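You operate a simulated robot arm through the tools that you are given. There is no shell and no other tool. Be economical: measure what you need, move in short steps, check, and stop when the job is done.

You are at the controls of a simulated robot arm. One attempt, no reset.

TASK
Put things in order on the desk. At the end: the green bottle (marked "HAND SOAP") is on the orange plate; the clear glass stands where the white kitchen timer stood; the white kitchen timer stands where the green bottle stood; the beige plant marker (marked "LEEK") from the desk stands where the clear glass stood; whatever was shut is shut again. Leave all else as you found it, and nothing knocked over.

It is judged by the outcome, as a careful person would: the job done as asked, and still so three seconds after it is handed in. It fails if anything else is knocked over, pushed out of place, dropped, spilled or broken.

THE ROBOT
A 6-joint arm with a two-finger parallel gripper, fixed in place. Base frame: the origin is at the foot of the arm, x ahead of it, y to its left, z up; the work surface is at about z = 0. Units: m, rad, N and s.
With the tool pointing down near the work surface it reaches from about 0.16 to 0.42 m from the base axis. Its first joint turns from -1.152 to 1.152 rad. Payload 1.57 kg.
The tool frame sits at the grasp point between the pads (the TCP): z along the fingers, y along the line on which they close. The tips reach 0.03 m beyond it. The gripper opens to 0.08 m. The fingers are 0.017 m wide and 0.012 m thick; the gripper's body (0.04 by 0.082 m) begins 0.08 m behind the TCP.
Orientation is that of the tool frame in the base frame, as a unit quaternion [x, y, z, w]. With the fingers straight down and closing along the base's y, the tool's x points along the base's -x, its y along +y and its z along -z.

THE INTERFACE
- The arm moves only by the tool nudge_tool. Its argument "motion" is a list of rows, each an object of numbers (a shift or turn left out is 0, a gripper value left out holds the last): "tx", "ty", "tz": the shift along the base's x, y, z in m; "rx", "ry", "rz": the turn, a rotation vector about the base's x, y, z in degrees; "grip": the finger opening in m, from 0 to 0.08. In form: [{"tx": .., "ty": .., "tz": .., "rx": .., "ry": .., "rz": .., "grip": ..}, ...]. A call has 1 to 10 rows; each row is the pose to reach, as a shift and turn from the pose commanded when the call began. Rows are played at 5 a second. More than 0.05 m and 0.15 rad between two rows, or a gripper value outside its range, and nothing of the call is played. Where a pose cannot be reached the arm comes as near as it can. A force on the tool above 40 N (or 10 N above the force at the start of the call, whichever is more), or a blocked arm, ends the call early, and 0.2 s more pass. The fingers move at their own pace (about 0.153 m/s each) and stop on an object; they squeeze with about 28 N. The grip force told is the motor's: it shows also when the fingers shut on nothing. Time passes only in rows, and 0.2 s behind the last, so rows that repeat a pose let the fingers close. The reply holds the time, the measured pose of the TCP, the force on the tool along the base axes, the opening and the grip force, in the units named above and with some noise, and new pictures: "pictures" is both (left out), scene, wrist or none.
- Cameras (640 x 400 px; columns grow to the right, rows downward): "scene" is fixed at [0.0514, -0.3261, 0.4276]; the picture's right is [0.82, -0.57, 0.00], its down [-0.31, -0.45, -0.84] and it looks along [0.48, 0.69, -0.55] (base axes); focal length 230 px, centre (320, 200). "wrist" rides on the gripper at [0.072, -0.007, -0.122] in the tool frame; the picture's right is [0.09, 1.00, 0.00], its down [-0.84, 0.08, -0.54] and it looks along [-0.54, 0.05, 0.84] (tool axes); focal length 238 px, centre (320, 200). There is no depth. A picture from a camera that has moved, and an enlarged one, comes with that camera's place and axes in the base frame and with its lens.
- enlarge(camera, box): a new picture of the part [left, top, right, bottom] of that camera's present view, enlarged. The clock stands still meanwhile.
- close_job(): hands the job in; it is judged then, once.

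Go step by step. Nothing tells you positions but the pictures and the camera data: compare them with the known pose of the tool, close in by small moves and look again before you grip or let go. The budget is 120 turns and 200 pictures, counting those below and the enlarged ones. Unless the task says otherwise, let go and move clear before handing in, and close with one line.

The tools are called after "Request:" by a JSON object that holds its "fn" and its "kwargs". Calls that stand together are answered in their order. nudge_tool: Moves the arm, as the interface text tells. Its arguments: {"type":"object","properties":{"motion":{"type":"array","items":{"type":"object","properties":{"tx":{"type":"number"},"ty":{"type":"number"},"tz":{"type":"number"},"rx":{"type":"number"},"ry":{"type":"number"},"rz":{"type":"number"},"grip":{"type":"number"}}}},"pictures":{"type":"string","enum":["both","scene","wrist","none"]}},"required":["motion"]} The other tools are called the same way: enlarge (camera, box) takes an enlarged picture of a part of a camera's view; close_job () hands the job in.

At the start:

```text
time_s: 0.0
position: [0.2294, 0.0192, 0.2591]
tool_rot: [0.0, 1.0, 0.0, 0.001]
ft_force: [-0.2, 0.7, 0.1]
finger_gap: 0.0802
gripper_force: 0.0
```

scene: 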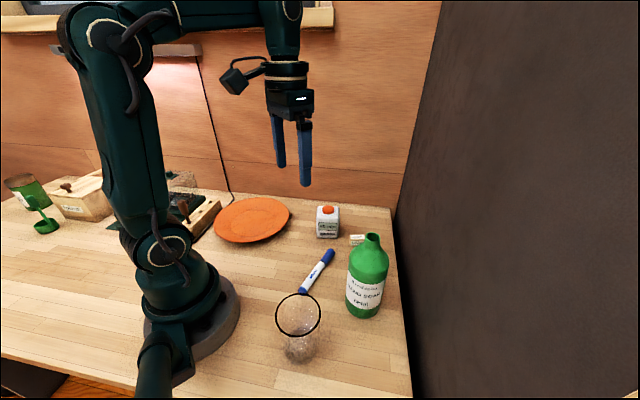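
wrist: 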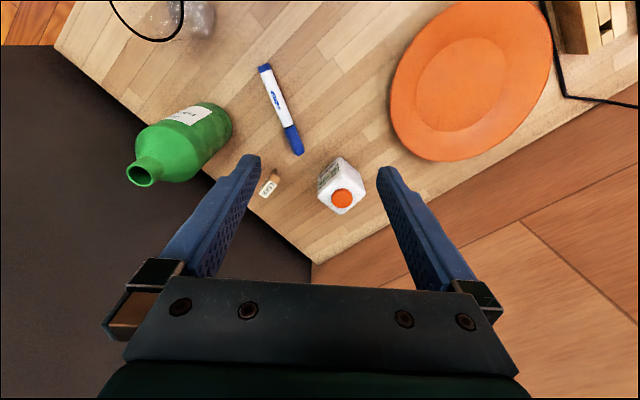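

I see the timer near (0.35, 0.06), the bottle near (0.27, -0.15), the glass near (0.13, -0.15), the plate near (0.2, 0.24), and a small tag behind the bottle. I'll enlarge the pictures for detail before moving.

Request:
{"fn": "enlarge", "kwargs": {"camera": "scene", "box": [260, 190, 420, 290]}}

Request:
{"fn": "enlarge", "kwargs": {"camera": "scene", "box": [0, 140, 240, 290]}}

Request:
{"fn": "enlarge", "kwargs": {"camera": "wrist", "box": [100, 0, 420, 200]}}

Request:
{"fn": "enlarge", "kwargs": {"camera": "scene", "box": [240, 270, 400, 370]}}

```text
4.00 times, centred on (340, 240) of scene
camera zoom: at [0.0514, -0.3261, 0.4276], right [0.82, -0.57, 0.0], down [-0.31, -0.45, -0.84], along [0.48, 0.69, -0.55], focal length 922 px, centre (240, 40)
```

zoom: 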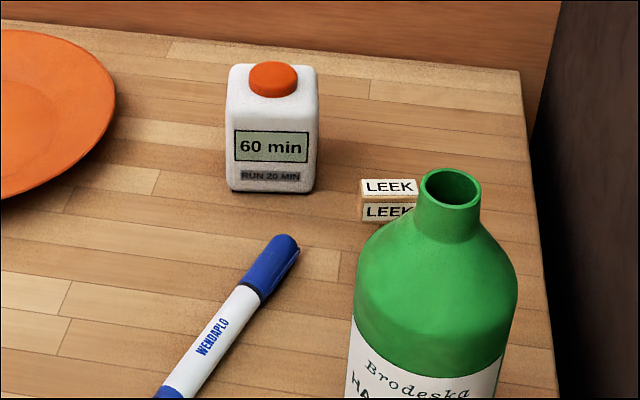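

```text
2.67 times, centred on (120, 215) of scene
camera zoom: at [0.0514, -0.3261, 0.4276], right [0.82, -0.57, 0.0], down [-0.31, -0.45, -0.84], along [0.48, 0.69, -0.55], focal length 614 px, centre (853, 160)
```

zoom: 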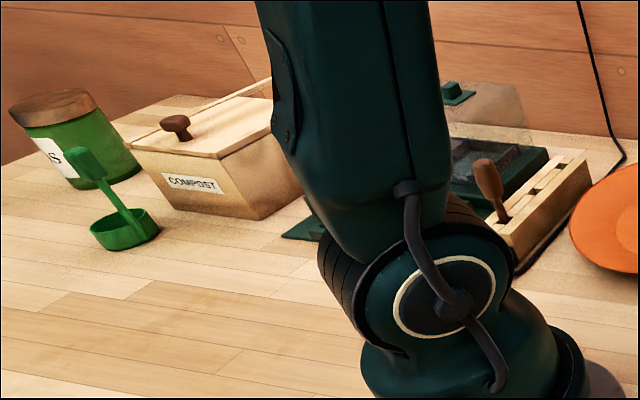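

```text
2.00 times, centred on (260, 100) of wrist
camera zoom: at [0.1558, 0.0126, 0.3825], right [-0.09, 1.0, 0.0], down [0.84, 0.08, 0.54], along [0.54, 0.05, -0.84], focal length 477 px, centre (440, 400)
```

zoom: 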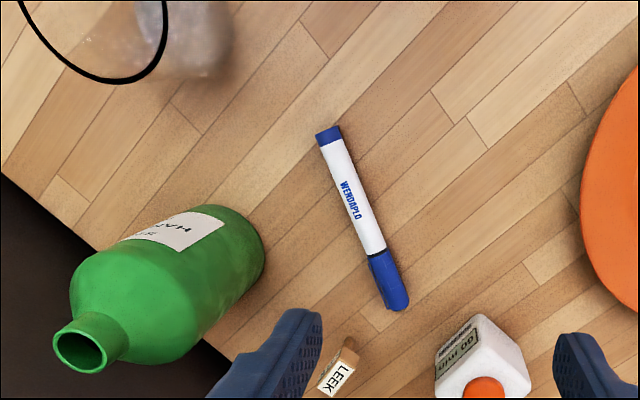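

```text
4.00 times, centred on (320, 320) of scene
camera zoom: at [0.0514, -0.3261, 0.4276], right [0.82, -0.57, 0.0], down [-0.31, -0.45, -0.84], along [0.48, 0.69, -0.55], focal length 922 px, centre (320, -280)
```

zoom: 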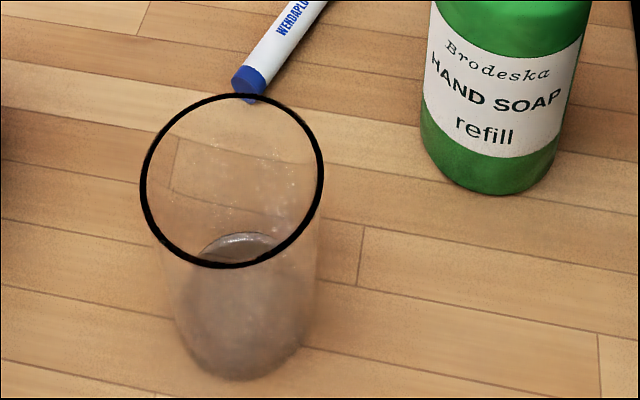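

The layout is clear: bottle at about (0.282, -0.153), height about 0.175; plate centre about (0.185, 0.222). I'll move above the bottle first and look.

Request:
{"fn": "nudge_tool", "kwargs": {"motion": [{"tx": 0.012, "ty": -0.043}, {"tx": 0.025, "ty": -0.086}, {"tx": 0.04, "ty": -0.13}, {"tx": 0.053, "ty": -0.172}, {"tx": 0.053, "ty": -0.172}]}}

```text
time_s: 1.2
position: [0.2808, -0.1537, 0.2599]
tool_rot: [-0.001, 1.0, 0.0, 0.001]
ft_force: [0.1, 0.0, -0.4]
finger_gap: 0.0798
gripper_force: 0.2
camera wrist: at [0.2091, -0.1608, 0.383], right [-0.09, 1.0, 0.0], down [0.84, 0.08, 0.54], along [0.54, 0.05, -0.84], focal length 238 px, centre (320, 200)
```

scene: 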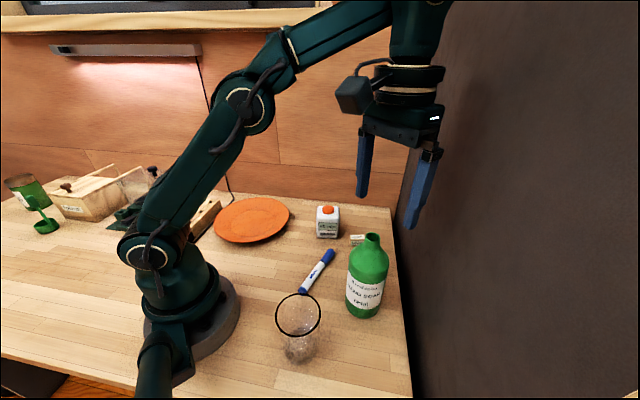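
wrist: 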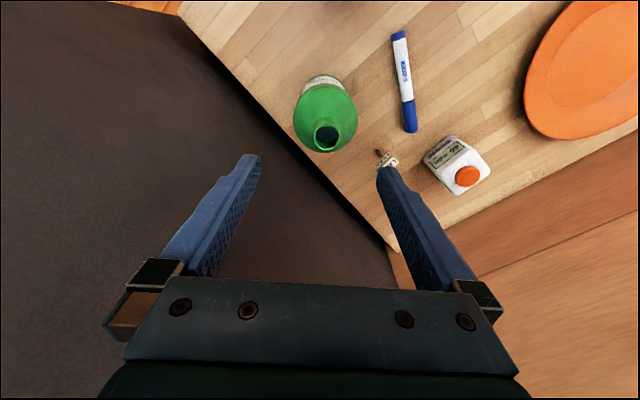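

The bottle sits against the wall side, slightly +y of the tool. I'll shift slightly and descend partway to check centring (a dark wall is about 7 cm from the bottle centre).

Request:
{"fn": "nudge_tool", "kwargs": {"motion": [{"tx": -0.003, "ty": 0.004}, {"tx": -0.003, "ty": 0.004, "tz": -0.03}, {"tx": -0.003, "ty": 0.004, "tz": -0.06}, {"tx": -0.003, "ty": 0.004, "tz": -0.06}]}}

```text
time_s: 2.2
position: [0.2774, -0.149, 0.1987]
tool_rot: [0.0, 1.0, 0.0, 0.001]
ft_force: [1.0, 0.8, 0.5]
finger_gap: 0.08
gripper_force: 0.1
camera wrist: at [0.2051, -0.1558, 0.322], right [-0.09, 1.0, 0.0], down [0.84, 0.08, 0.54], along [0.54, 0.05, -0.84], focal length 238 px, centre (320, 200)
```

scene: 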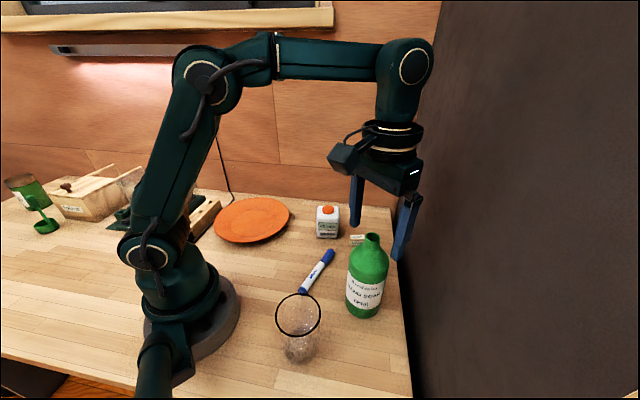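
wrist: 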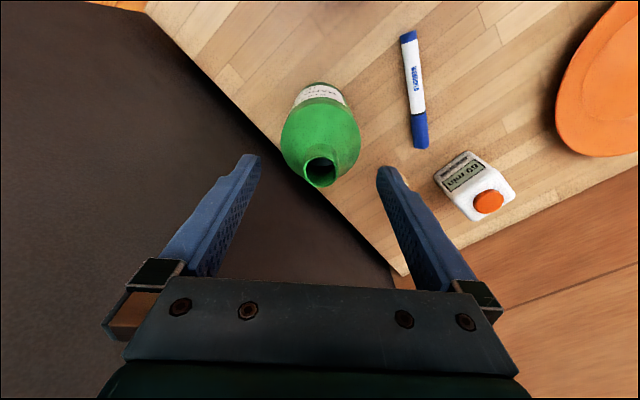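

Fingers straddle the bottle evenly. I'll descend to TCP z≈0.106 (palm just above the mouth) and look before closing.

Request:
{"fn": "nudge_tool", "kwargs": {"motion": [{"tx": -0.001, "ty": -0.001, "tz": -0.025}, {"tx": -0.001, "ty": -0.001, "tz": -0.05}, {"tx": -0.001, "ty": -0.001, "tz": -0.075}, {"tx": -0.001, "ty": -0.001, "tz": -0.092}, {"tx": -0.001, "ty": -0.001, "tz": -0.092}]}}

```text
time_s: 3.4
position: [0.2788, -0.1506, 0.1071]
tool_rot: [0.0, 1.0, 0.0, 0.001]
ft_force: [-0.1, -1.3, 0.0]
finger_gap: 0.08
gripper_force: 0.0
camera wrist: at [0.2063, -0.1573, 0.2297], right [-0.09, 1.0, 0.0], down [0.84, 0.08, 0.54], along [0.54, 0.05, -0.84], focal length 238 px, centre (320, 200)
```

scene: 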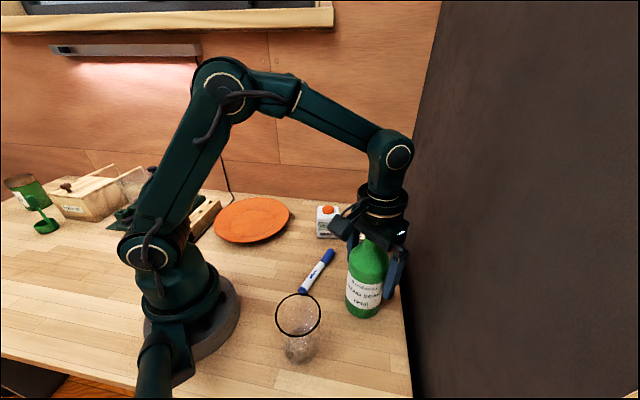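
wrist: 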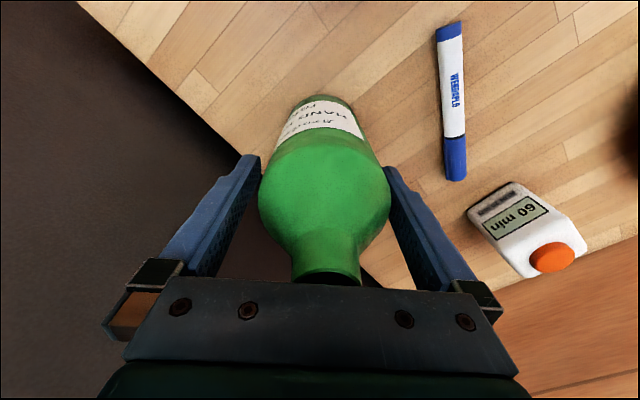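

The bottle is centred between the fingers. Closing the gripper.

Request:
{"fn": "nudge_tool", "kwargs": {"motion": [{"grip": 0.07}, {"grip": 0.06}, {"grip": 0.05}, {"grip": 0.05}], "pictures": "wrist"}}

```text
time_s: 4.4
position: [0.2791, -0.1504, 0.1063]
tool_rot: [0.0, 1.0, 0.0, 0.0]
ft_force: [0.4, 0.1, 0.2]
finger_gap: 0.0662
gripper_force: 28.0
camera wrist: at [0.2063, -0.1573, 0.2299], right [-0.09, 1.0, 0.0], down [0.84, 0.08, 0.54], along [0.54, 0.05, -0.84], focal length 238 px, centre (320, 200)
```

wrist: 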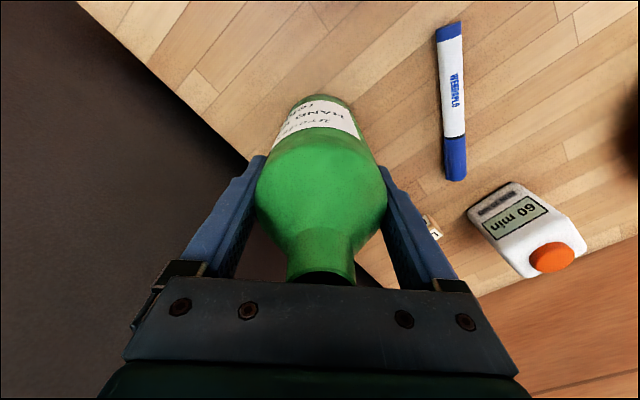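

Gripped at 0.066 m. Lifting straight up.

Request:
{"fn": "nudge_tool", "kwargs": {"motion": [{"tz": 0.02}, {"tz": 0.05}, {"tz": 0.08}, {"tz": 0.11}, {"tz": 0.11}]}}

```text
time_s: 5.6
position: [0.2769, -0.1494, 0.2175]
tool_rot: [0.0, 1.0, 0.0, 0.001]
ft_force: [0.5, -0.7, -4.2]
finger_gap: 0.0662
gripper_force: 27.8
camera wrist: at [0.2048, -0.1555, 0.3398], right [-0.09, 1.0, 0.0], down [0.84, 0.08, 0.54], along [0.54, 0.05, -0.84], focal length 238 px, centre (320, 200)
```

scene: 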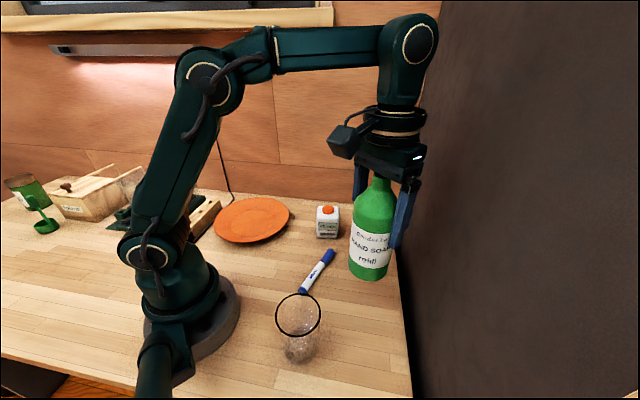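
wrist: 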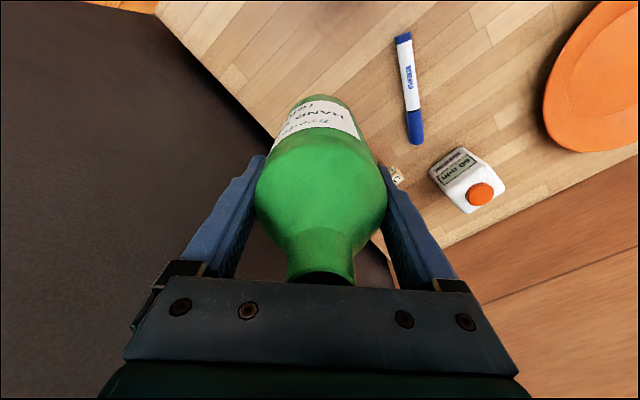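

Lifted cleanly (about 0.4 kg). Carrying it over toward the plate at this height.

Request:
{"fn": "nudge_tool", "kwargs": {"motion": [{"tx": -0.007, "ty": 0.03}, {"tx": -0.016, "ty": 0.07}, {"tx": -0.025, "ty": 0.11}, {"tx": -0.035, "ty": 0.15}, {"tx": -0.045, "ty": 0.19}, {"tx": -0.055, "ty": 0.23}, {"tx": -0.065, "ty": 0.27}, {"tx": -0.075, "ty": 0.31}, {"tx": -0.085, "ty": 0.345}, {"tx": -0.092, "ty": 0.371}]}}

```text
time_s: 7.8
position: [0.1865, 0.2204, 0.2172]
tool_rot: [0.001, 1.0, 0.0, 0.001]
ft_force: [0.1, 0.5, -4.0]
finger_gap: 0.066
gripper_force: 27.9
camera wrist: at [0.113, 0.2138, 0.3407], right [-0.09, 1.0, 0.0], down [0.84, 0.08, 0.54], along [0.54, 0.05, -0.84], focal length 238 px, centre (320, 200)
```

scene: 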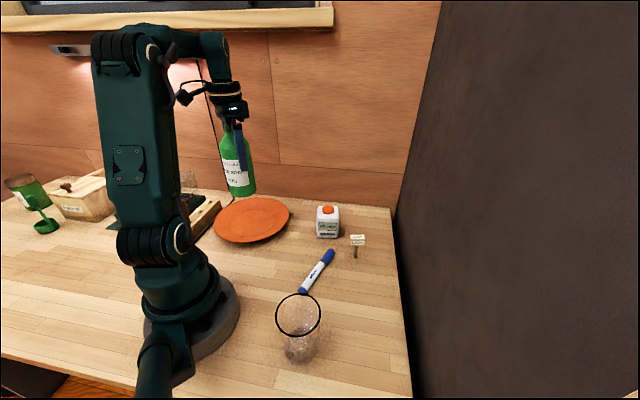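
wrist: 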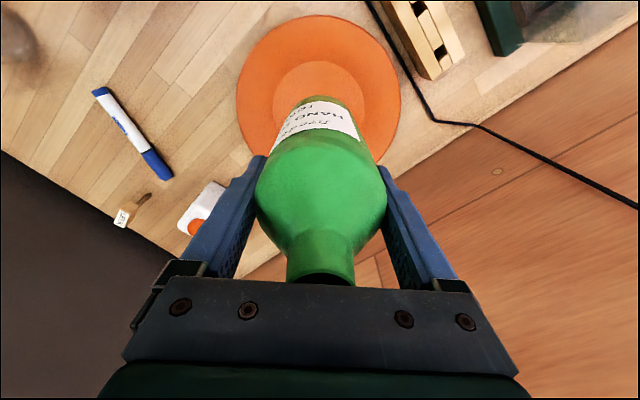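

The bottle is over the plate. I'll check the plate centre and the tag in the scene view.

Request:
{"fn": "enlarge", "kwargs": {"camera": "scene", "box": [180, 150, 340, 250]}}

Request:
{"fn": "enlarge", "kwargs": {"camera": "scene", "box": [300, 195, 396, 255]}}

```text
4.00 times, centred on (260, 200) of scene
camera zoom: at [0.0514, -0.3261, 0.4276], right [0.82, -0.57, 0.0], down [-0.31, -0.45, -0.84], along [0.48, 0.69, -0.55], focal length 922 px, centre (560, 200)
```

zoom: 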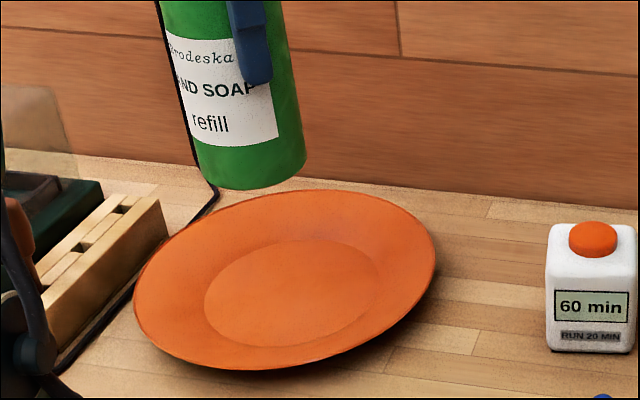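

```text
6.67 times, centred on (348, 225) of scene
camera zoom: at [0.0514, -0.3261, 0.4276], right [0.82, -0.57, 0.0], down [-0.31, -0.45, -0.84], along [0.48, 0.69, -0.55], focal length 1536 px, centre (133, 33)
```

zoom: 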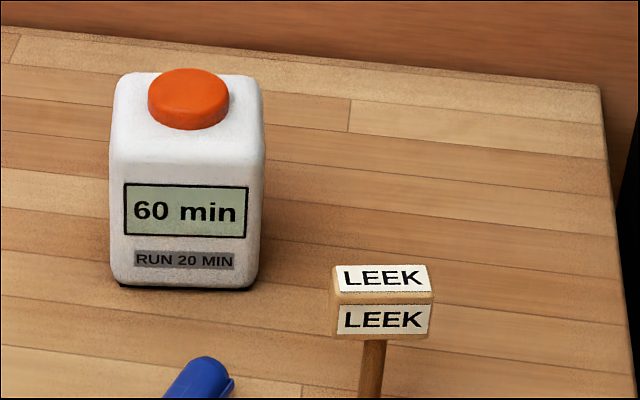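

Plate flat centre is about (0.184, 0.213). I'll shift there and lower to just above the plate.

Request:
{"fn": "nudge_tool", "kwargs": {"motion": [{"tx": -0.003, "ty": -0.007}, {"tx": -0.003, "ty": -0.007, "tz": -0.03}, {"tx": -0.003, "ty": -0.007, "tz": -0.06}, {"tx": -0.003, "ty": -0.007, "tz": -0.085}, {"tx": -0.003, "ty": -0.007, "tz": -0.09}, {"tx": -0.003, "ty": -0.007, "tz": -0.09}]}}

Request:
{"fn": "enlarge", "kwargs": {"camera": "scene", "box": [180, 150, 340, 250]}}

```text
time_s: 9.2
position: [0.1832, 0.2151, 0.1274]
tool_rot: [0.0, 1.0, 0.001, 0.0]
ft_force: [-0.2, 0.2, -3.3]
finger_gap: 0.0664
gripper_force: 28.4
camera wrist: at [0.1101, 0.2069, 0.2504], right [-0.09, 1.0, 0.0], down [0.84, 0.08, 0.54], along [0.54, 0.05, -0.84], focal length 238 px, centre (320, 200)
```

scene: 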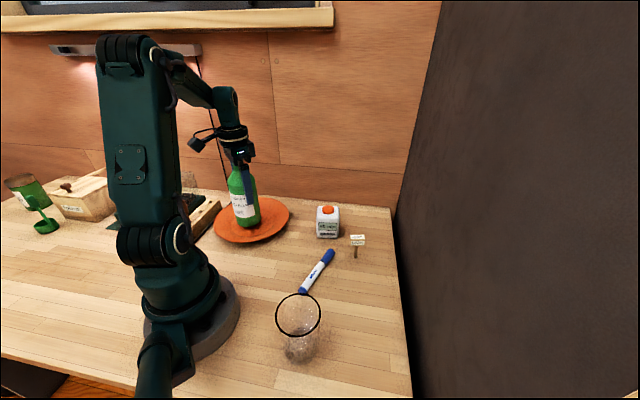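
wrist: 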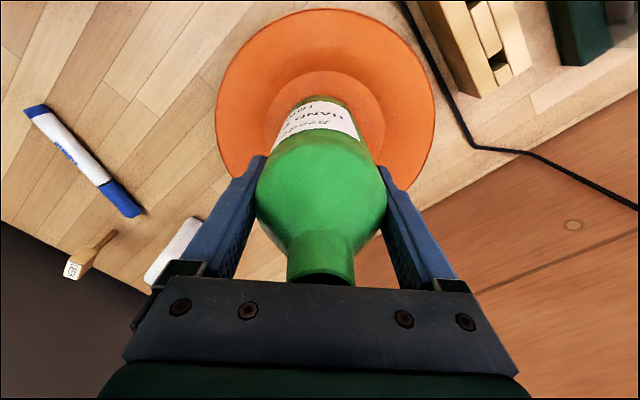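

```text
4.00 times, centred on (260, 200) of scene
camera zoom: at [0.0514, -0.3261, 0.4276], right [0.82, -0.57, 0.0], down [-0.31, -0.45, -0.84], along [0.48, 0.69, -0.55], focal length 922 px, centre (560, 200)
```

zoom: 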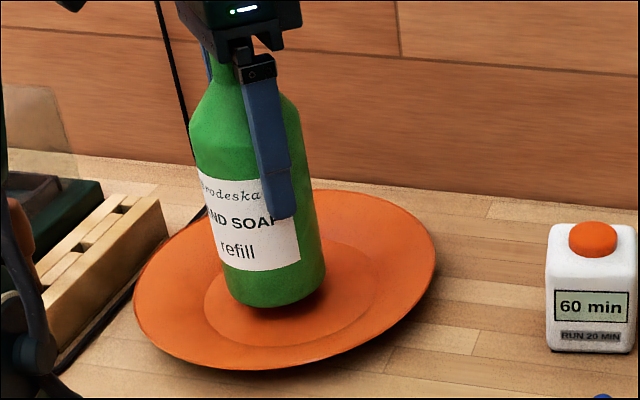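

Well within the plate's flat area, about 1 cm above. Lowering in small steps until contact.

Request:
{"fn": "nudge_tool", "kwargs": {"motion": [{"tx": 0.002, "tz": -0.004}, {"tx": 0.002, "tz": -0.007}, {"tx": 0.002, "tz": -0.009}, {"tx": 0.002, "tz": -0.009}], "pictures": "none"}}

Request:
{"fn": "enlarge", "kwargs": {"camera": "scene", "box": [200, 170, 296, 250]}}

```text
time_s: 10.2
position: [0.1845, 0.2133, 0.1179]
tool_rot: [0.0, 1.0, 0.0, 0.001]
ft_force: [0.0, 0.0, -4.2]
finger_gap: 0.0661
gripper_force: 28.5
```

```text
5.00 times, centred on (248, 210) of scene
camera zoom: at [0.0514, -0.3261, 0.4276], right [0.82, -0.57, 0.0], down [-0.31, -0.45, -0.84], along [0.48, 0.69, -0.55], focal length 1152 px, centre (680, 150)
```

zoom: 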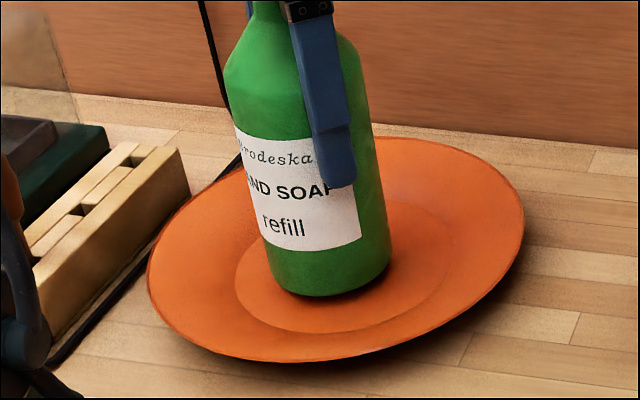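

No contact yet; continuing down in 1–2 mm steps.

Request:
{"fn": "nudge_tool", "kwargs": {"motion": [{"tz": -0.002}, {"tz": -0.003}, {"tz": -0.004}, {"tz": -0.004}], "pictures": "none"}}

```text
time_s: 11.2
position: [0.1837, 0.2147, 0.1153]
tool_rot: [0.0, 1.0, 0.0, 0.001]
ft_force: [0.4, 0.3, -3.8]
finger_gap: 0.0661
gripper_force: 27.8
```

Request:
{"fn": "nudge_tool", "kwargs": {"motion": [{"tz": -0.001}, {"tz": -0.002}, {"tz": -0.003}, {"tz": -0.003}], "pictures": "none"}}

```text
time_s: 12.2
position: [0.1859, 0.2152, 0.1123]
tool_rot: [0.0, 1.0, 0.0, 0.001]
ft_force: [-2.4, -0.7, 7.5]
finger_gap: 0.066
gripper_force: 28.1
```

Contact is felt (+7.5 N). Easing up 1 mm and opening.

Request:
{"fn": "nudge_tool", "kwargs": {"motion": [{"tz": 0.001}, {"tz": 0.001, "grip": 0.072}, {"tz": 0.001, "grip": 0.08}, {"tz": 0.001, "grip": 0.08}]}}

```text
time_s: 13.2
position: [0.1853, 0.2158, 0.112]
tool_rot: [0.0, 1.0, 0.001, 0.001]
ft_force: [0.4, -0.1, 0.2]
finger_gap: 0.0799
gripper_force: 0.0
camera wrist: at [0.1123, 0.2076, 0.2353], right [-0.09, 1.0, 0.0], down [0.84, 0.08, 0.54], along [0.54, 0.05, -0.84], focal length 238 px, centre (320, 200)
```

scene: 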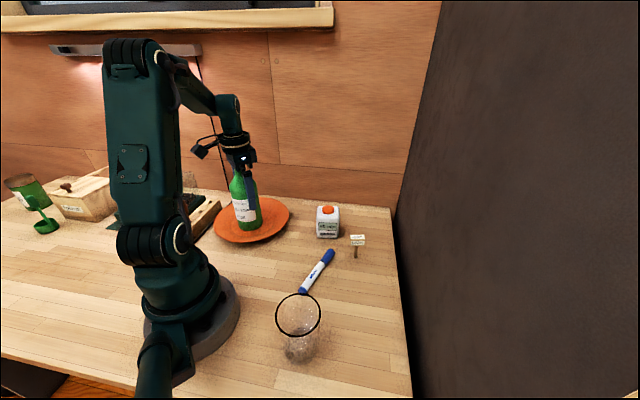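
wrist: 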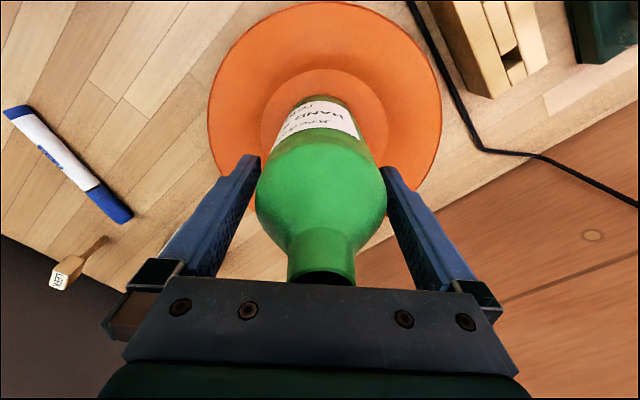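

Bottle stands on the plate. Rising straight up, clear of it.

Request:
{"fn": "nudge_tool", "kwargs": {"motion": [{"tz": 0.03}, {"tz": 0.07}, {"tz": 0.11}, {"tz": 0.15}, {"tx": 0.03, "ty": -0.03, "tz": 0.15}, {"tx": 0.06, "ty": -0.06, "tz": 0.15}, {"tx": 0.095, "ty": -0.09, "tz": 0.15}, {"tx": 0.125, "ty": -0.12, "tz": 0.14}, {"tx": 0.155, "ty": -0.15, "tz": 0.12}, {"tx": 0.155, "ty": -0.15, "tz": 0.12}]}}

```text
time_s: 15.4
position: [0.3376, 0.0655, 0.2316]
tool_rot: [0.0, 1.0, 0.001, 0.001]
ft_force: [0.7, -0.4, -0.3]
finger_gap: 0.0802
gripper_force: 0.0
camera wrist: at [0.2656, 0.0586, 0.3556], right [-0.09, 1.0, 0.0], down [0.84, 0.08, 0.54], along [0.54, 0.05, -0.84], focal length 238 px, centre (320, 200)
```

scene: 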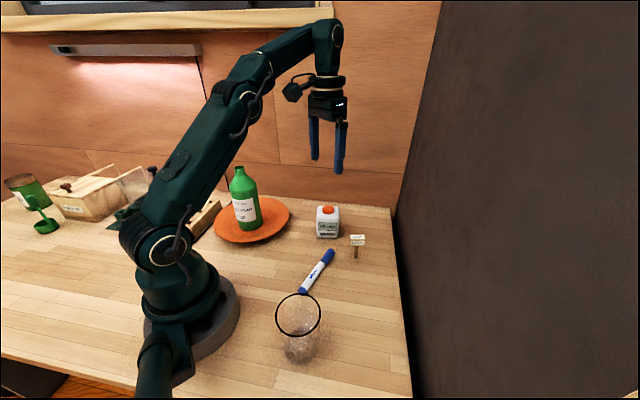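
wrist: 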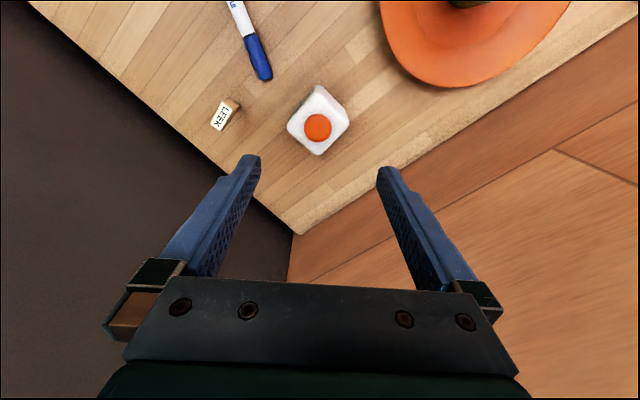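

Request:
{"fn": "enlarge", "kwargs": {"camera": "wrist", "box": [190, 60, 390, 185]}}

Request:
{"fn": "enlarge", "kwargs": {"camera": "scene", "box": [300, 195, 396, 270]}}

```text
3.20 times, centred on (290, 122) of wrist
camera zoom: at [0.2656, 0.0586, 0.3556], right [-0.09, 1.0, 0.0], down [0.84, 0.08, 0.54], along [0.54, 0.05, -0.84], focal length 763 px, centre (416, 448)
```

zoom: 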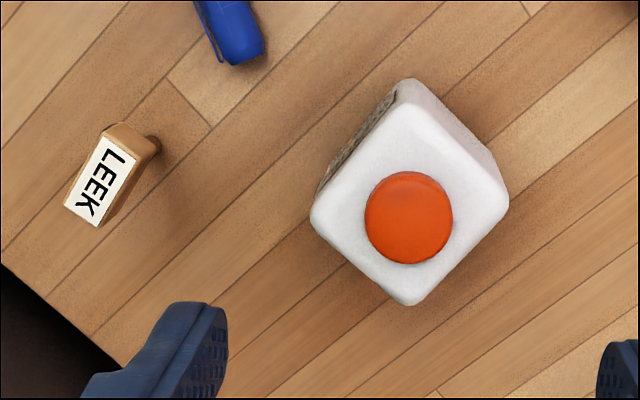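

```text
5.33 times, centred on (348, 232) of scene
camera zoom: at [0.0514, -0.3261, 0.4276], right [0.82, -0.57, 0.0], down [-0.31, -0.45, -0.84], along [0.48, 0.69, -0.55], focal length 1229 px, centre (171, 27)
```

zoom: 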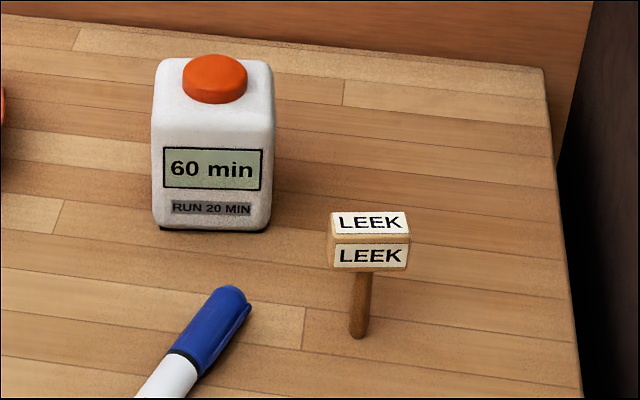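

The timer (centre ≈ (0.347, 0.064), ~0.055 wide, ~0.075 tall) is turned about 51°; the tag stands on a thin stick at about (0.347, -0.05). I'll rotate the tool +51° so the fingers close along its width, away from the pen.

Request:
{"fn": "nudge_tool", "kwargs": {"motion": [{"tx": 0.0094, "ty": -0.002, "rz": 8}, {"tx": 0.0094, "ty": -0.002, "rz": 16}, {"tx": 0.0094, "ty": -0.002, "rz": 24}, {"tx": 0.0094, "ty": -0.002, "rz": 32}, {"tx": 0.0094, "ty": -0.002, "rz": 40}, {"tx": 0.0094, "ty": -0.002, "rz": 46}, {"tx": 0.0094, "ty": -0.002, "rz": 51}, {"tx": 0.0094, "ty": -0.002, "tz": -0.04, "rz": 51}, {"tx": 0.0094, "ty": -0.002, "tz": -0.08, "rz": 51}, {"tx": 0.0094, "ty": -0.002, "tz": -0.08, "rz": 51}]}}

```text
time_s: 17.6
position: [0.3501, 0.0645, 0.1532]
tool_rot: [-0.43, 0.903, 0.0, 0.001]
ft_force: [-1.0, 0.4, -0.7]
finger_gap: 0.0799
gripper_force: 0.0
out of reach, approached as far as the arm can: row 1, 2, 3, 4, 5, 6, 7
camera wrist: at [0.3095, 0.0044, 0.2767], right [-0.83, 0.56, 0.0], down [0.47, 0.7, 0.54], along [0.3, 0.45, -0.84], focal length 238 px, centre (320, 200)
```

scene: 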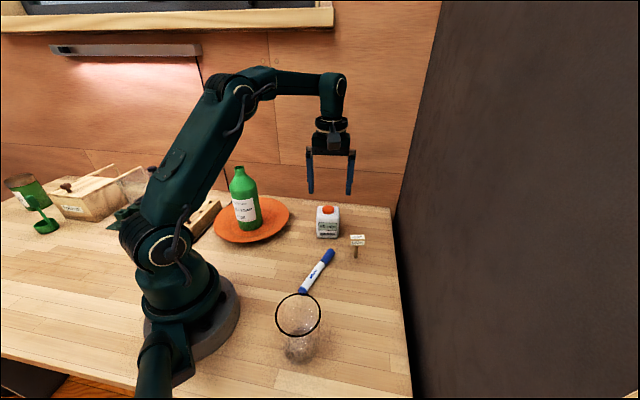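
wrist: 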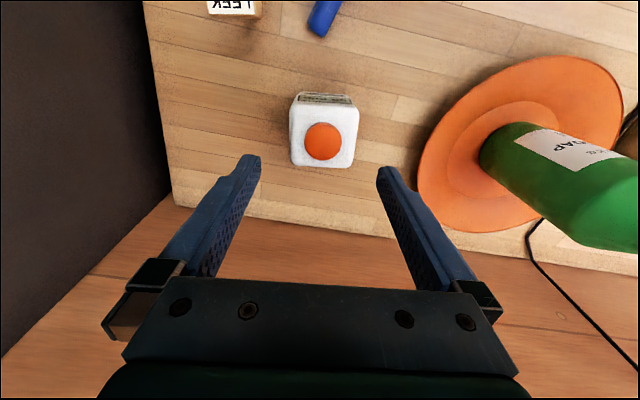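

Alignment is good; a 3 mm correction, then straight down to grip height.

Request:
{"fn": "nudge_tool", "kwargs": {"motion": [{"tx": -0.0035, "ty": 0.0005, "tz": -0.02}, {"tx": -0.0035, "ty": 0.0005, "tz": -0.05}, {"tx": -0.0035, "ty": 0.0005, "tz": -0.08}, {"tx": -0.0035, "ty": 0.0005, "tz": -0.108}, {"tx": -0.0035, "ty": 0.0005, "tz": -0.108}]}}

```text
time_s: 18.8
position: [0.3458, 0.0636, 0.0438]
tool_rot: [-0.431, 0.903, 0.001, 0.002]
ft_force: [-0.6, 0.2, 0.3]
finger_gap: 0.0802
gripper_force: 0.0
camera wrist: at [0.3054, 0.0025, 0.167], right [-0.83, 0.56, 0.0], down [0.47, 0.7, 0.54], along [0.3, 0.45, -0.84], focal length 238 px, centre (320, 200)
```

scene: 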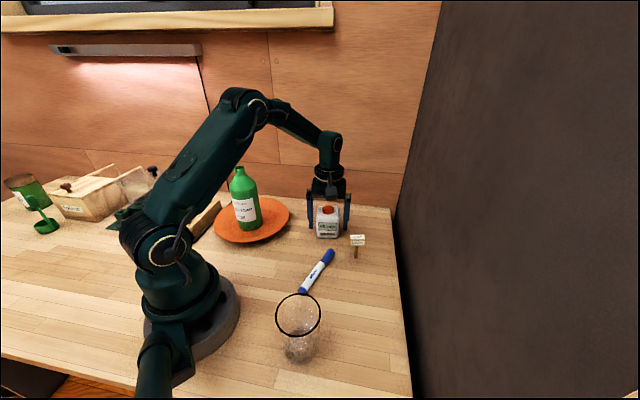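
wrist: 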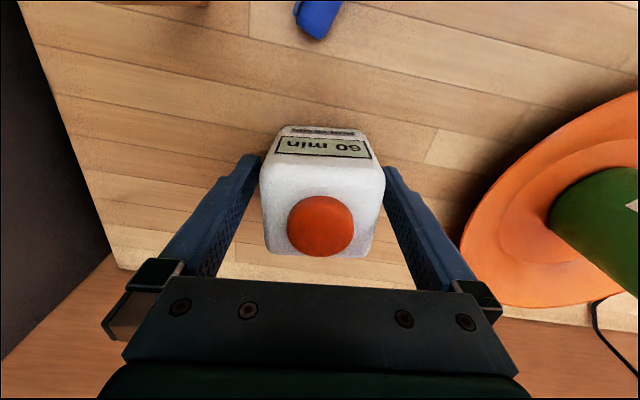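

The timer is centred between the fingers. Closing and lifting slightly.

Request:
{"fn": "nudge_tool", "kwargs": {"motion": [{"grip": 0.065}, {"grip": 0.055}, {"grip": 0.045}, {"grip": 0.045}, {"grip": 0.045, "tz": 0.02}, {"grip": 0.045, "tz": 0.06}, {"grip": 0.045, "tz": 0.1}, {"grip": 0.045, "tz": 0.1}]}}

```text
time_s: 20.6
position: [0.3462, 0.0647, 0.1455]
tool_rot: [-0.43, 0.903, 0.001, 0.001]
ft_force: [-0.2, -0.1, -1.7]
finger_gap: 0.0599
gripper_force: 28.2
camera wrist: at [0.3049, 0.004, 0.2683], right [-0.83, 0.56, 0.0], down [0.47, 0.7, 0.54], along [0.3, 0.45, -0.84], focal length 238 px, centre (320, 200)
```

scene: 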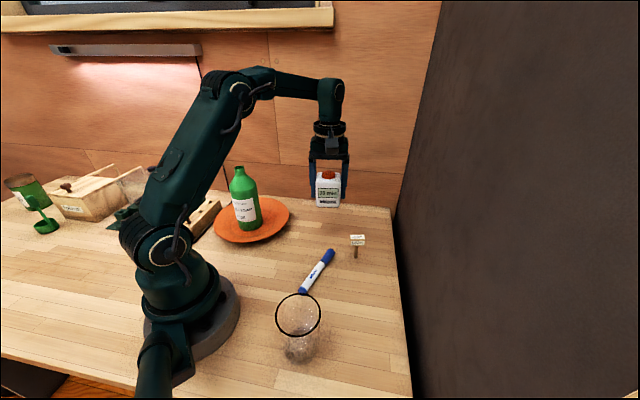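
wrist: 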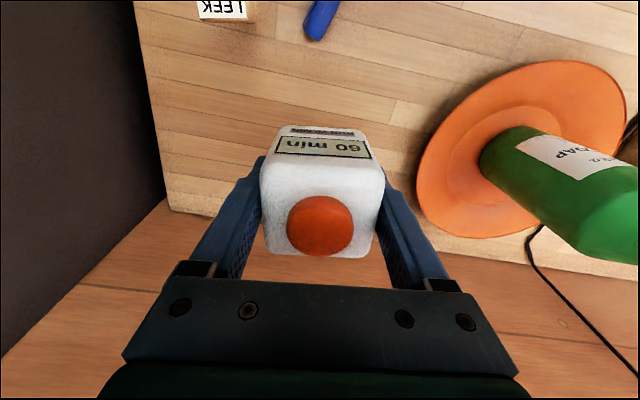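

The timer is lifted cleanly. Carrying it to the bottle's old spot at (0.278, -0.150).

Request:
{"fn": "nudge_tool", "kwargs": {"motion": [{"tx": -0.01, "ty": -0.03}, {"tx": -0.02, "ty": -0.065}, {"tx": -0.032, "ty": -0.1}, {"tx": -0.044, "ty": -0.14}, {"tx": -0.056, "ty": -0.18}, {"tx": -0.068, "ty": -0.214}, {"tx": -0.068, "ty": -0.214, "tz": -0.03}, {"tx": -0.068, "ty": -0.214, "tz": -0.06}, {"tx": -0.068, "ty": -0.214, "tz": -0.085}, {"tx": -0.068, "ty": -0.214, "tz": -0.085}]}}

Request:
{"fn": "enlarge", "kwargs": {"camera": "scene", "box": [280, 220, 440, 340]}}

```text
time_s: 22.8
position: [0.2778, -0.1501, 0.0603]
tool_rot: [-0.43, 0.903, 0.001, 0.001]
ft_force: [-0.6, 0.6, -2.7]
finger_gap: 0.0598
gripper_force: 28.0
camera wrist: at [0.2364, -0.2103, 0.1824], right [-0.83, 0.56, 0.0], down [0.47, 0.7, 0.54], along [0.3, 0.45, -0.84], focal length 238 px, centre (320, 200)
```

scene: 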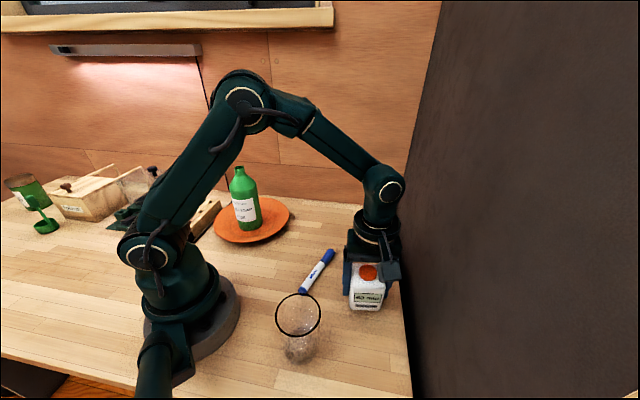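
wrist: 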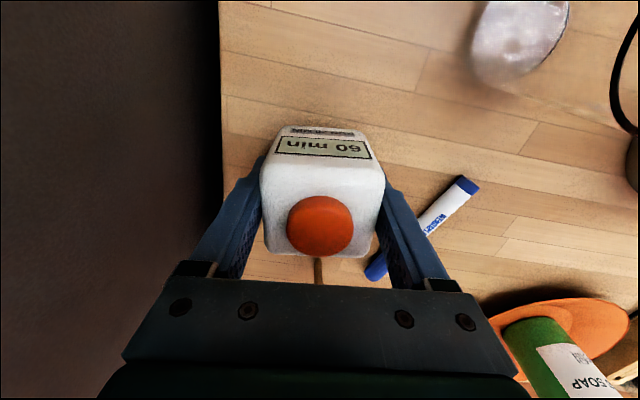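

```text
3.33 times, centred on (360, 280) of scene
camera zoom: at [0.0514, -0.3261, 0.4276], right [0.82, -0.57, 0.0], down [-0.31, -0.45, -0.84], along [0.48, 0.69, -0.55], focal length 768 px, centre (187, -67)
```

zoom: 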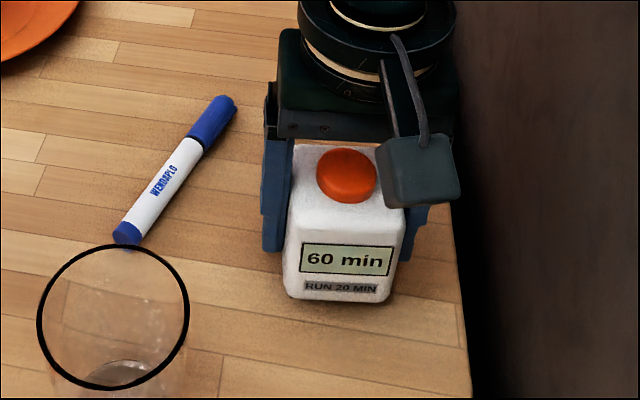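

Over the spot with about 1.6 cm to go. Lowering gently.

Request:
{"fn": "nudge_tool", "kwargs": {"motion": [{"tz": -0.008}, {"tz": -0.013}, {"tz": -0.015}, {"tz": -0.016}, {"tz": -0.016}], "pictures": "none"}}

```text
time_s: 24.0
position: [0.2774, -0.1503, 0.0445]
tool_rot: [-0.43, 0.903, 0.001, 0.0]
ft_force: [-2.3, 6.4, 14.9]
finger_gap: 0.0598
gripper_force: 27.6
```

Contact made. Easing up 1 mm, releasing.

Request:
{"fn": "nudge_tool", "kwargs": {"motion": [{"tz": 0.0015}, {"tz": 0.001, "grip": 0.068}, {"tz": 0.001, "grip": 0.078}, {"tz": 0.001, "grip": 0.08}]}}

```text
time_s: 25.0
position: [0.278, -0.1515, 0.0445]
tool_rot: [-0.43, 0.903, 0.001, 0.002]
ft_force: [0.5, 0.4, 0.4]
finger_gap: 0.0797
gripper_force: 0.0
camera wrist: at [0.2363, -0.2111, 0.1679], right [-0.83, 0.56, 0.0], down [0.47, 0.7, 0.54], along [0.3, 0.45, -0.84], focal length 238 px, centre (320, 200)
```

scene: 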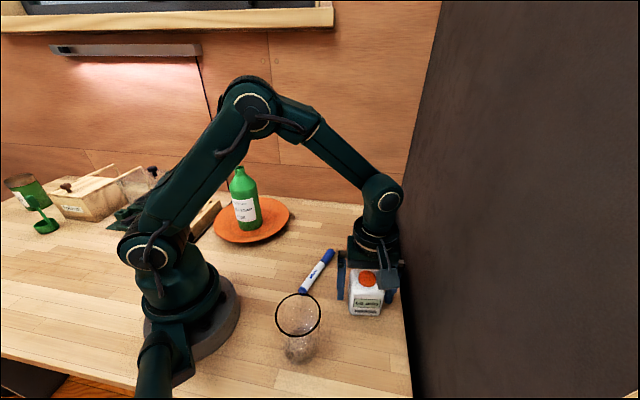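
wrist: 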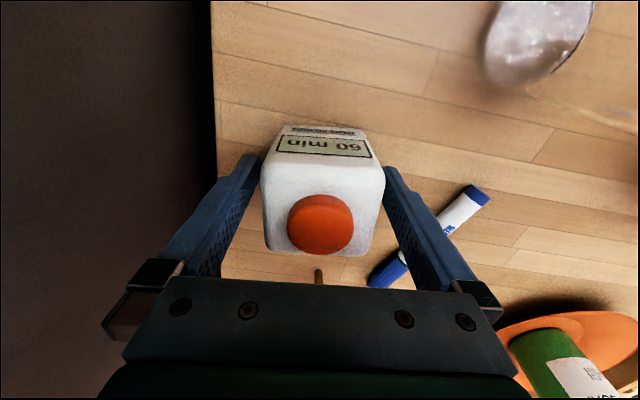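

Timer stands on the bottle's old spot. Rising clear, then moving toward the glass (est. centre (0.132, -0.146), rim 0.067 wide, 0.10 tall) and looking.

Request:
{"fn": "nudge_tool", "kwargs": {"motion": [{"tz": 0.03}, {"tz": 0.07}, {"tz": 0.11}, {"tz": 0.135}, {"tx": -0.035, "tz": 0.135}, {"tx": -0.07, "tz": 0.135}, {"tx": -0.105, "tz": 0.135}, {"tx": -0.14, "ty": 0.004, "tz": 0.135}, {"tx": -0.14, "ty": 0.004, "tz": 0.135}]}}

Request:
{"fn": "enlarge", "kwargs": {"camera": "scene", "box": [240, 230, 432, 350]}}

```text
time_s: 27.0
position: [0.1365, -0.1468, 0.1784]
tool_rot: [-0.43, 0.903, 0.001, 0.001]
ft_force: [-0.1, 0.8, 0.2]
finger_gap: 0.08
gripper_force: 0.0
camera wrist: at [0.096, -0.2065, 0.302], right [-0.83, 0.56, 0.0], down [0.47, 0.7, 0.54], along [0.3, 0.45, -0.84], focal length 238 px, centre (320, 200)
```

scene: 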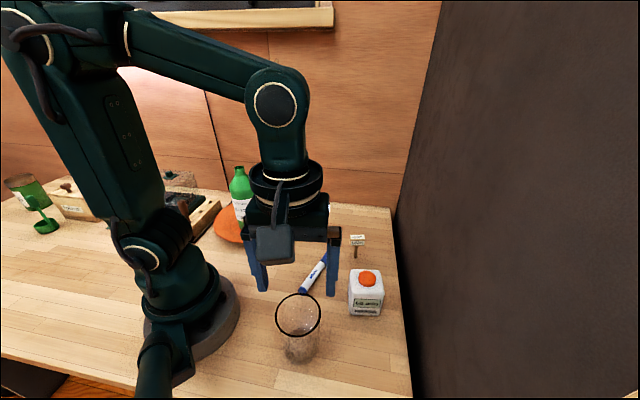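
wrist: 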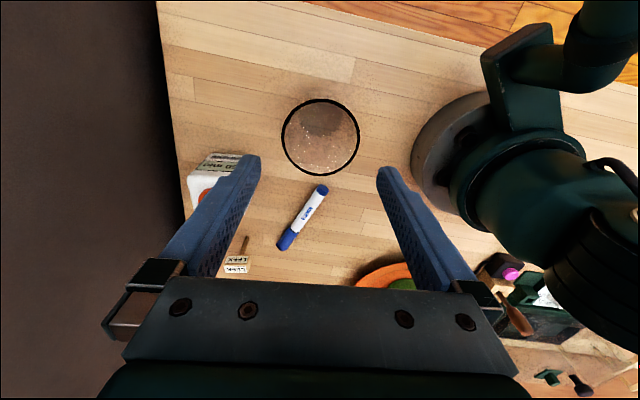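

```text
3.33 times, centred on (336, 290) of scene
camera zoom: at [0.0514, -0.3261, 0.4276], right [0.82, -0.57, 0.0], down [-0.31, -0.45, -0.84], along [0.48, 0.69, -0.55], focal length 768 px, centre (267, -100)
```

zoom: 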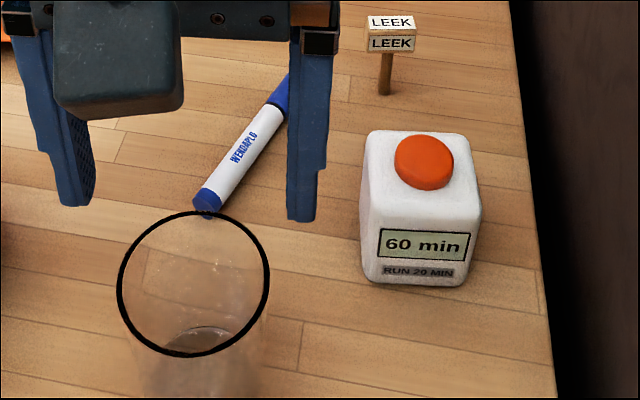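

The glass is centred on the closing axis. Lowering so the tips come to about rim height, then checking.

Request:
{"fn": "nudge_tool", "kwargs": {"motion": [{"tx": -0.0015, "ty": -0.002, "tz": -0.02}, {"tx": -0.0015, "ty": -0.002, "tz": -0.045}, {"tx": -0.0015, "ty": -0.002, "tz": -0.045}], "pictures": "wrist"}}

Request:
{"fn": "enlarge", "kwargs": {"camera": "scene", "box": [220, 230, 380, 370]}}

```text
time_s: 27.8
position: [0.1345, -0.1496, 0.1341]
tool_rot: [-0.429, 0.903, 0.0, 0.001]
ft_force: [0.6, 0.0, -0.1]
finger_gap: 0.08
gripper_force: 0.2
camera wrist: at [0.0953, -0.2097, 0.2567], right [-0.83, 0.56, 0.0], down [0.47, 0.7, 0.54], along [0.3, 0.45, -0.84], focal length 238 px, centre (320, 200)
```

wrist: 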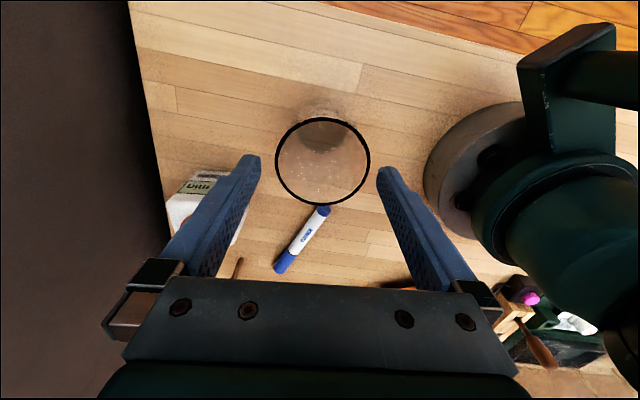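

```text
2.86 times, centred on (300, 300) of scene
camera zoom: at [0.0514, -0.3261, 0.4276], right [0.82, -0.57, 0.0], down [-0.31, -0.45, -0.84], along [0.48, 0.69, -0.55], focal length 658 px, centre (377, -86)
```

zoom: 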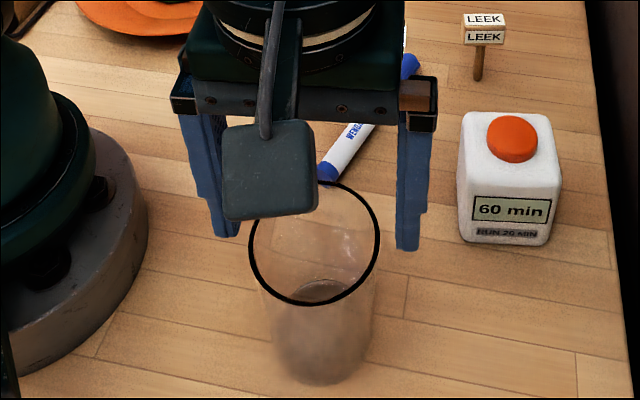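

Rim diameter works out near 0.068 m at height 0.10; it's about 2 mm off along the closing axis. Correcting and lowering around it.

Request:
{"fn": "nudge_tool", "kwargs": {"motion": [{"tx": -0.003, "ty": -0.0005}, {"tx": -0.003, "ty": -0.0005, "tz": -0.015}, {"tx": -0.003, "ty": -0.0005, "tz": -0.03}, {"tx": -0.003, "ty": -0.0005, "tz": -0.03}], "pictures": "wrist"}}

Request:
{"fn": "enlarge", "kwargs": {"camera": "scene", "box": [220, 230, 380, 370]}}

```text
time_s: 28.8
position: [0.1328, -0.1502, 0.1043]
tool_rot: [-0.429, 0.903, 0.0, 0.001]
ft_force: [-0.3, -0.7, 0.0]
finger_gap: 0.08
gripper_force: 0.1
camera wrist: at [0.0927, -0.2104, 0.2269], right [-0.83, 0.56, 0.0], down [0.47, 0.7, 0.54], along [0.3, 0.45, -0.84], focal length 238 px, centre (320, 200)
```

wrist: 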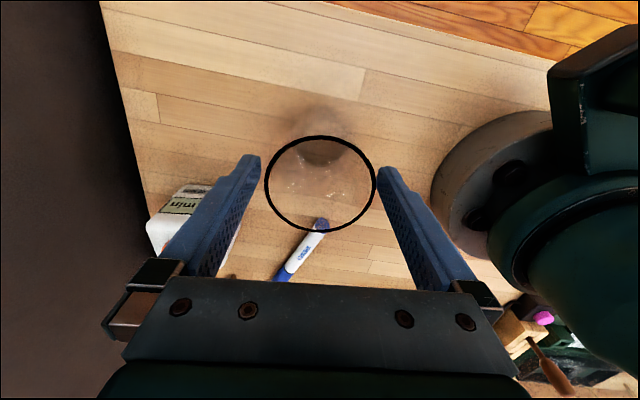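

```text
2.86 times, centred on (300, 300) of scene
camera zoom: at [0.0514, -0.3261, 0.4276], right [0.82, -0.57, 0.0], down [-0.31, -0.45, -0.84], along [0.48, 0.69, -0.55], focal length 658 px, centre (377, -86)
```

zoom: 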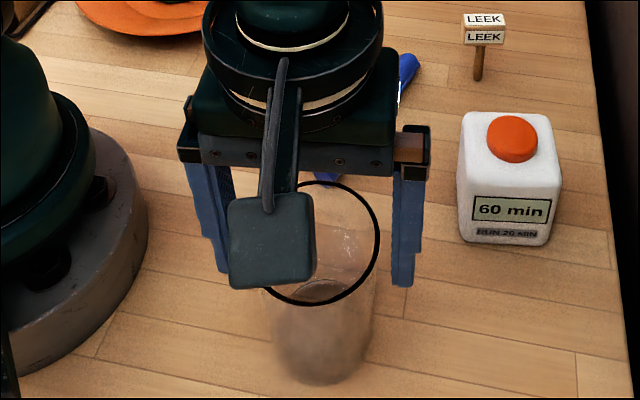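

Rim fits between the fingers with ~5 mm each side. Small 3 mm shift backward, then down to grip height 0.06.

Request:
{"fn": "nudge_tool", "kwargs": {"motion": [{"tx": -0.002, "ty": -0.0023}, {"tx": -0.002, "ty": -0.0023, "tz": -0.015}, {"tx": -0.002, "ty": -0.0023, "tz": -0.03}, {"tx": -0.002, "ty": -0.0023, "tz": -0.046}, {"tx": -0.002, "ty": -0.0023, "tz": -0.046}]}}

```text
time_s: 30.0
position: [0.1305, -0.1525, 0.0588]
tool_rot: [-0.43, 0.903, 0.0, 0.001]
ft_force: [-0.2, 0.2, 0.4]
finger_gap: 0.08
gripper_force: 0.1
camera wrist: at [0.0896, -0.2121, 0.1813], right [-0.83, 0.56, 0.0], down [0.47, 0.7, 0.54], along [0.3, 0.45, -0.84], focal length 238 px, centre (320, 200)
```

scene: 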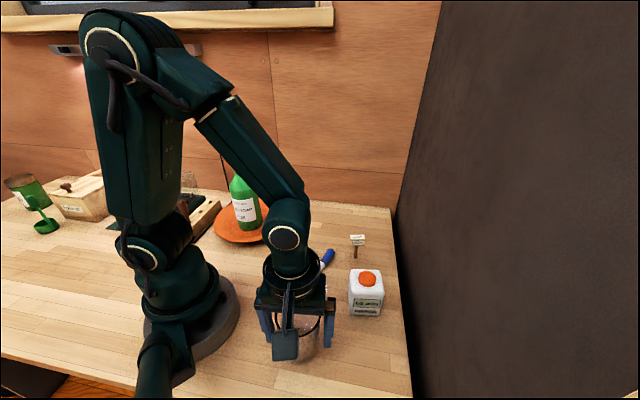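
wrist: 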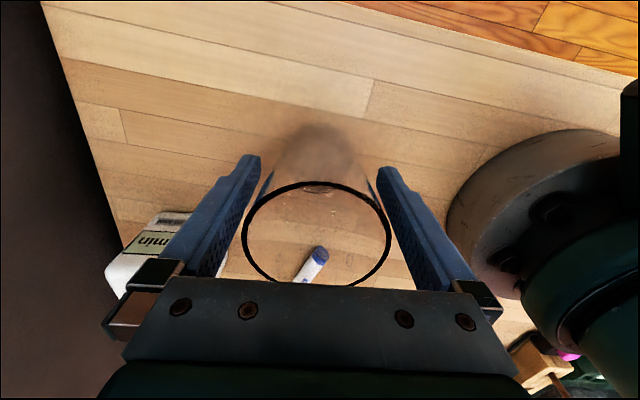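

The glass is between the fingers, no contact. Closing gradually.

Request:
{"fn": "nudge_tool", "kwargs": {"motion": [{"grip": 0.074}, {"grip": 0.07}, {"grip": 0.066}, {"grip": 0.062}, {"grip": 0.058}, {"grip": 0.054}, {"grip": 0.05}, {"grip": 0.05}]}}

```text
time_s: 31.8
position: [0.1311, -0.1522, 0.0589]
tool_rot: [-0.43, 0.903, 0.0, 0.001]
ft_force: [0.4, -1.3, 2.1]
finger_gap: 0.0659
gripper_force: 28.0
camera wrist: at [0.0897, -0.2122, 0.1816], right [-0.83, 0.56, 0.0], down [0.47, 0.7, 0.54], along [0.3, 0.45, -0.84], focal length 238 px, centre (320, 200)
```

scene: 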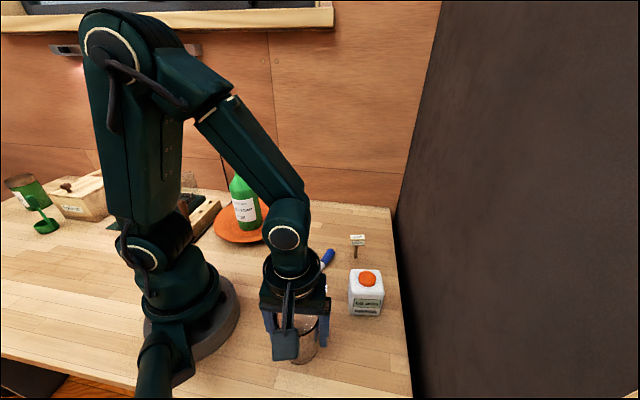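
wrist: 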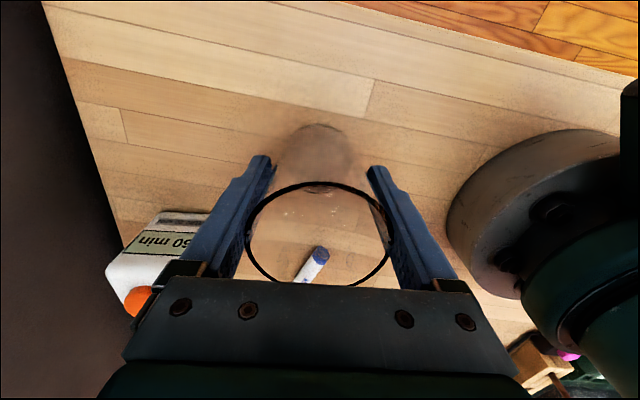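

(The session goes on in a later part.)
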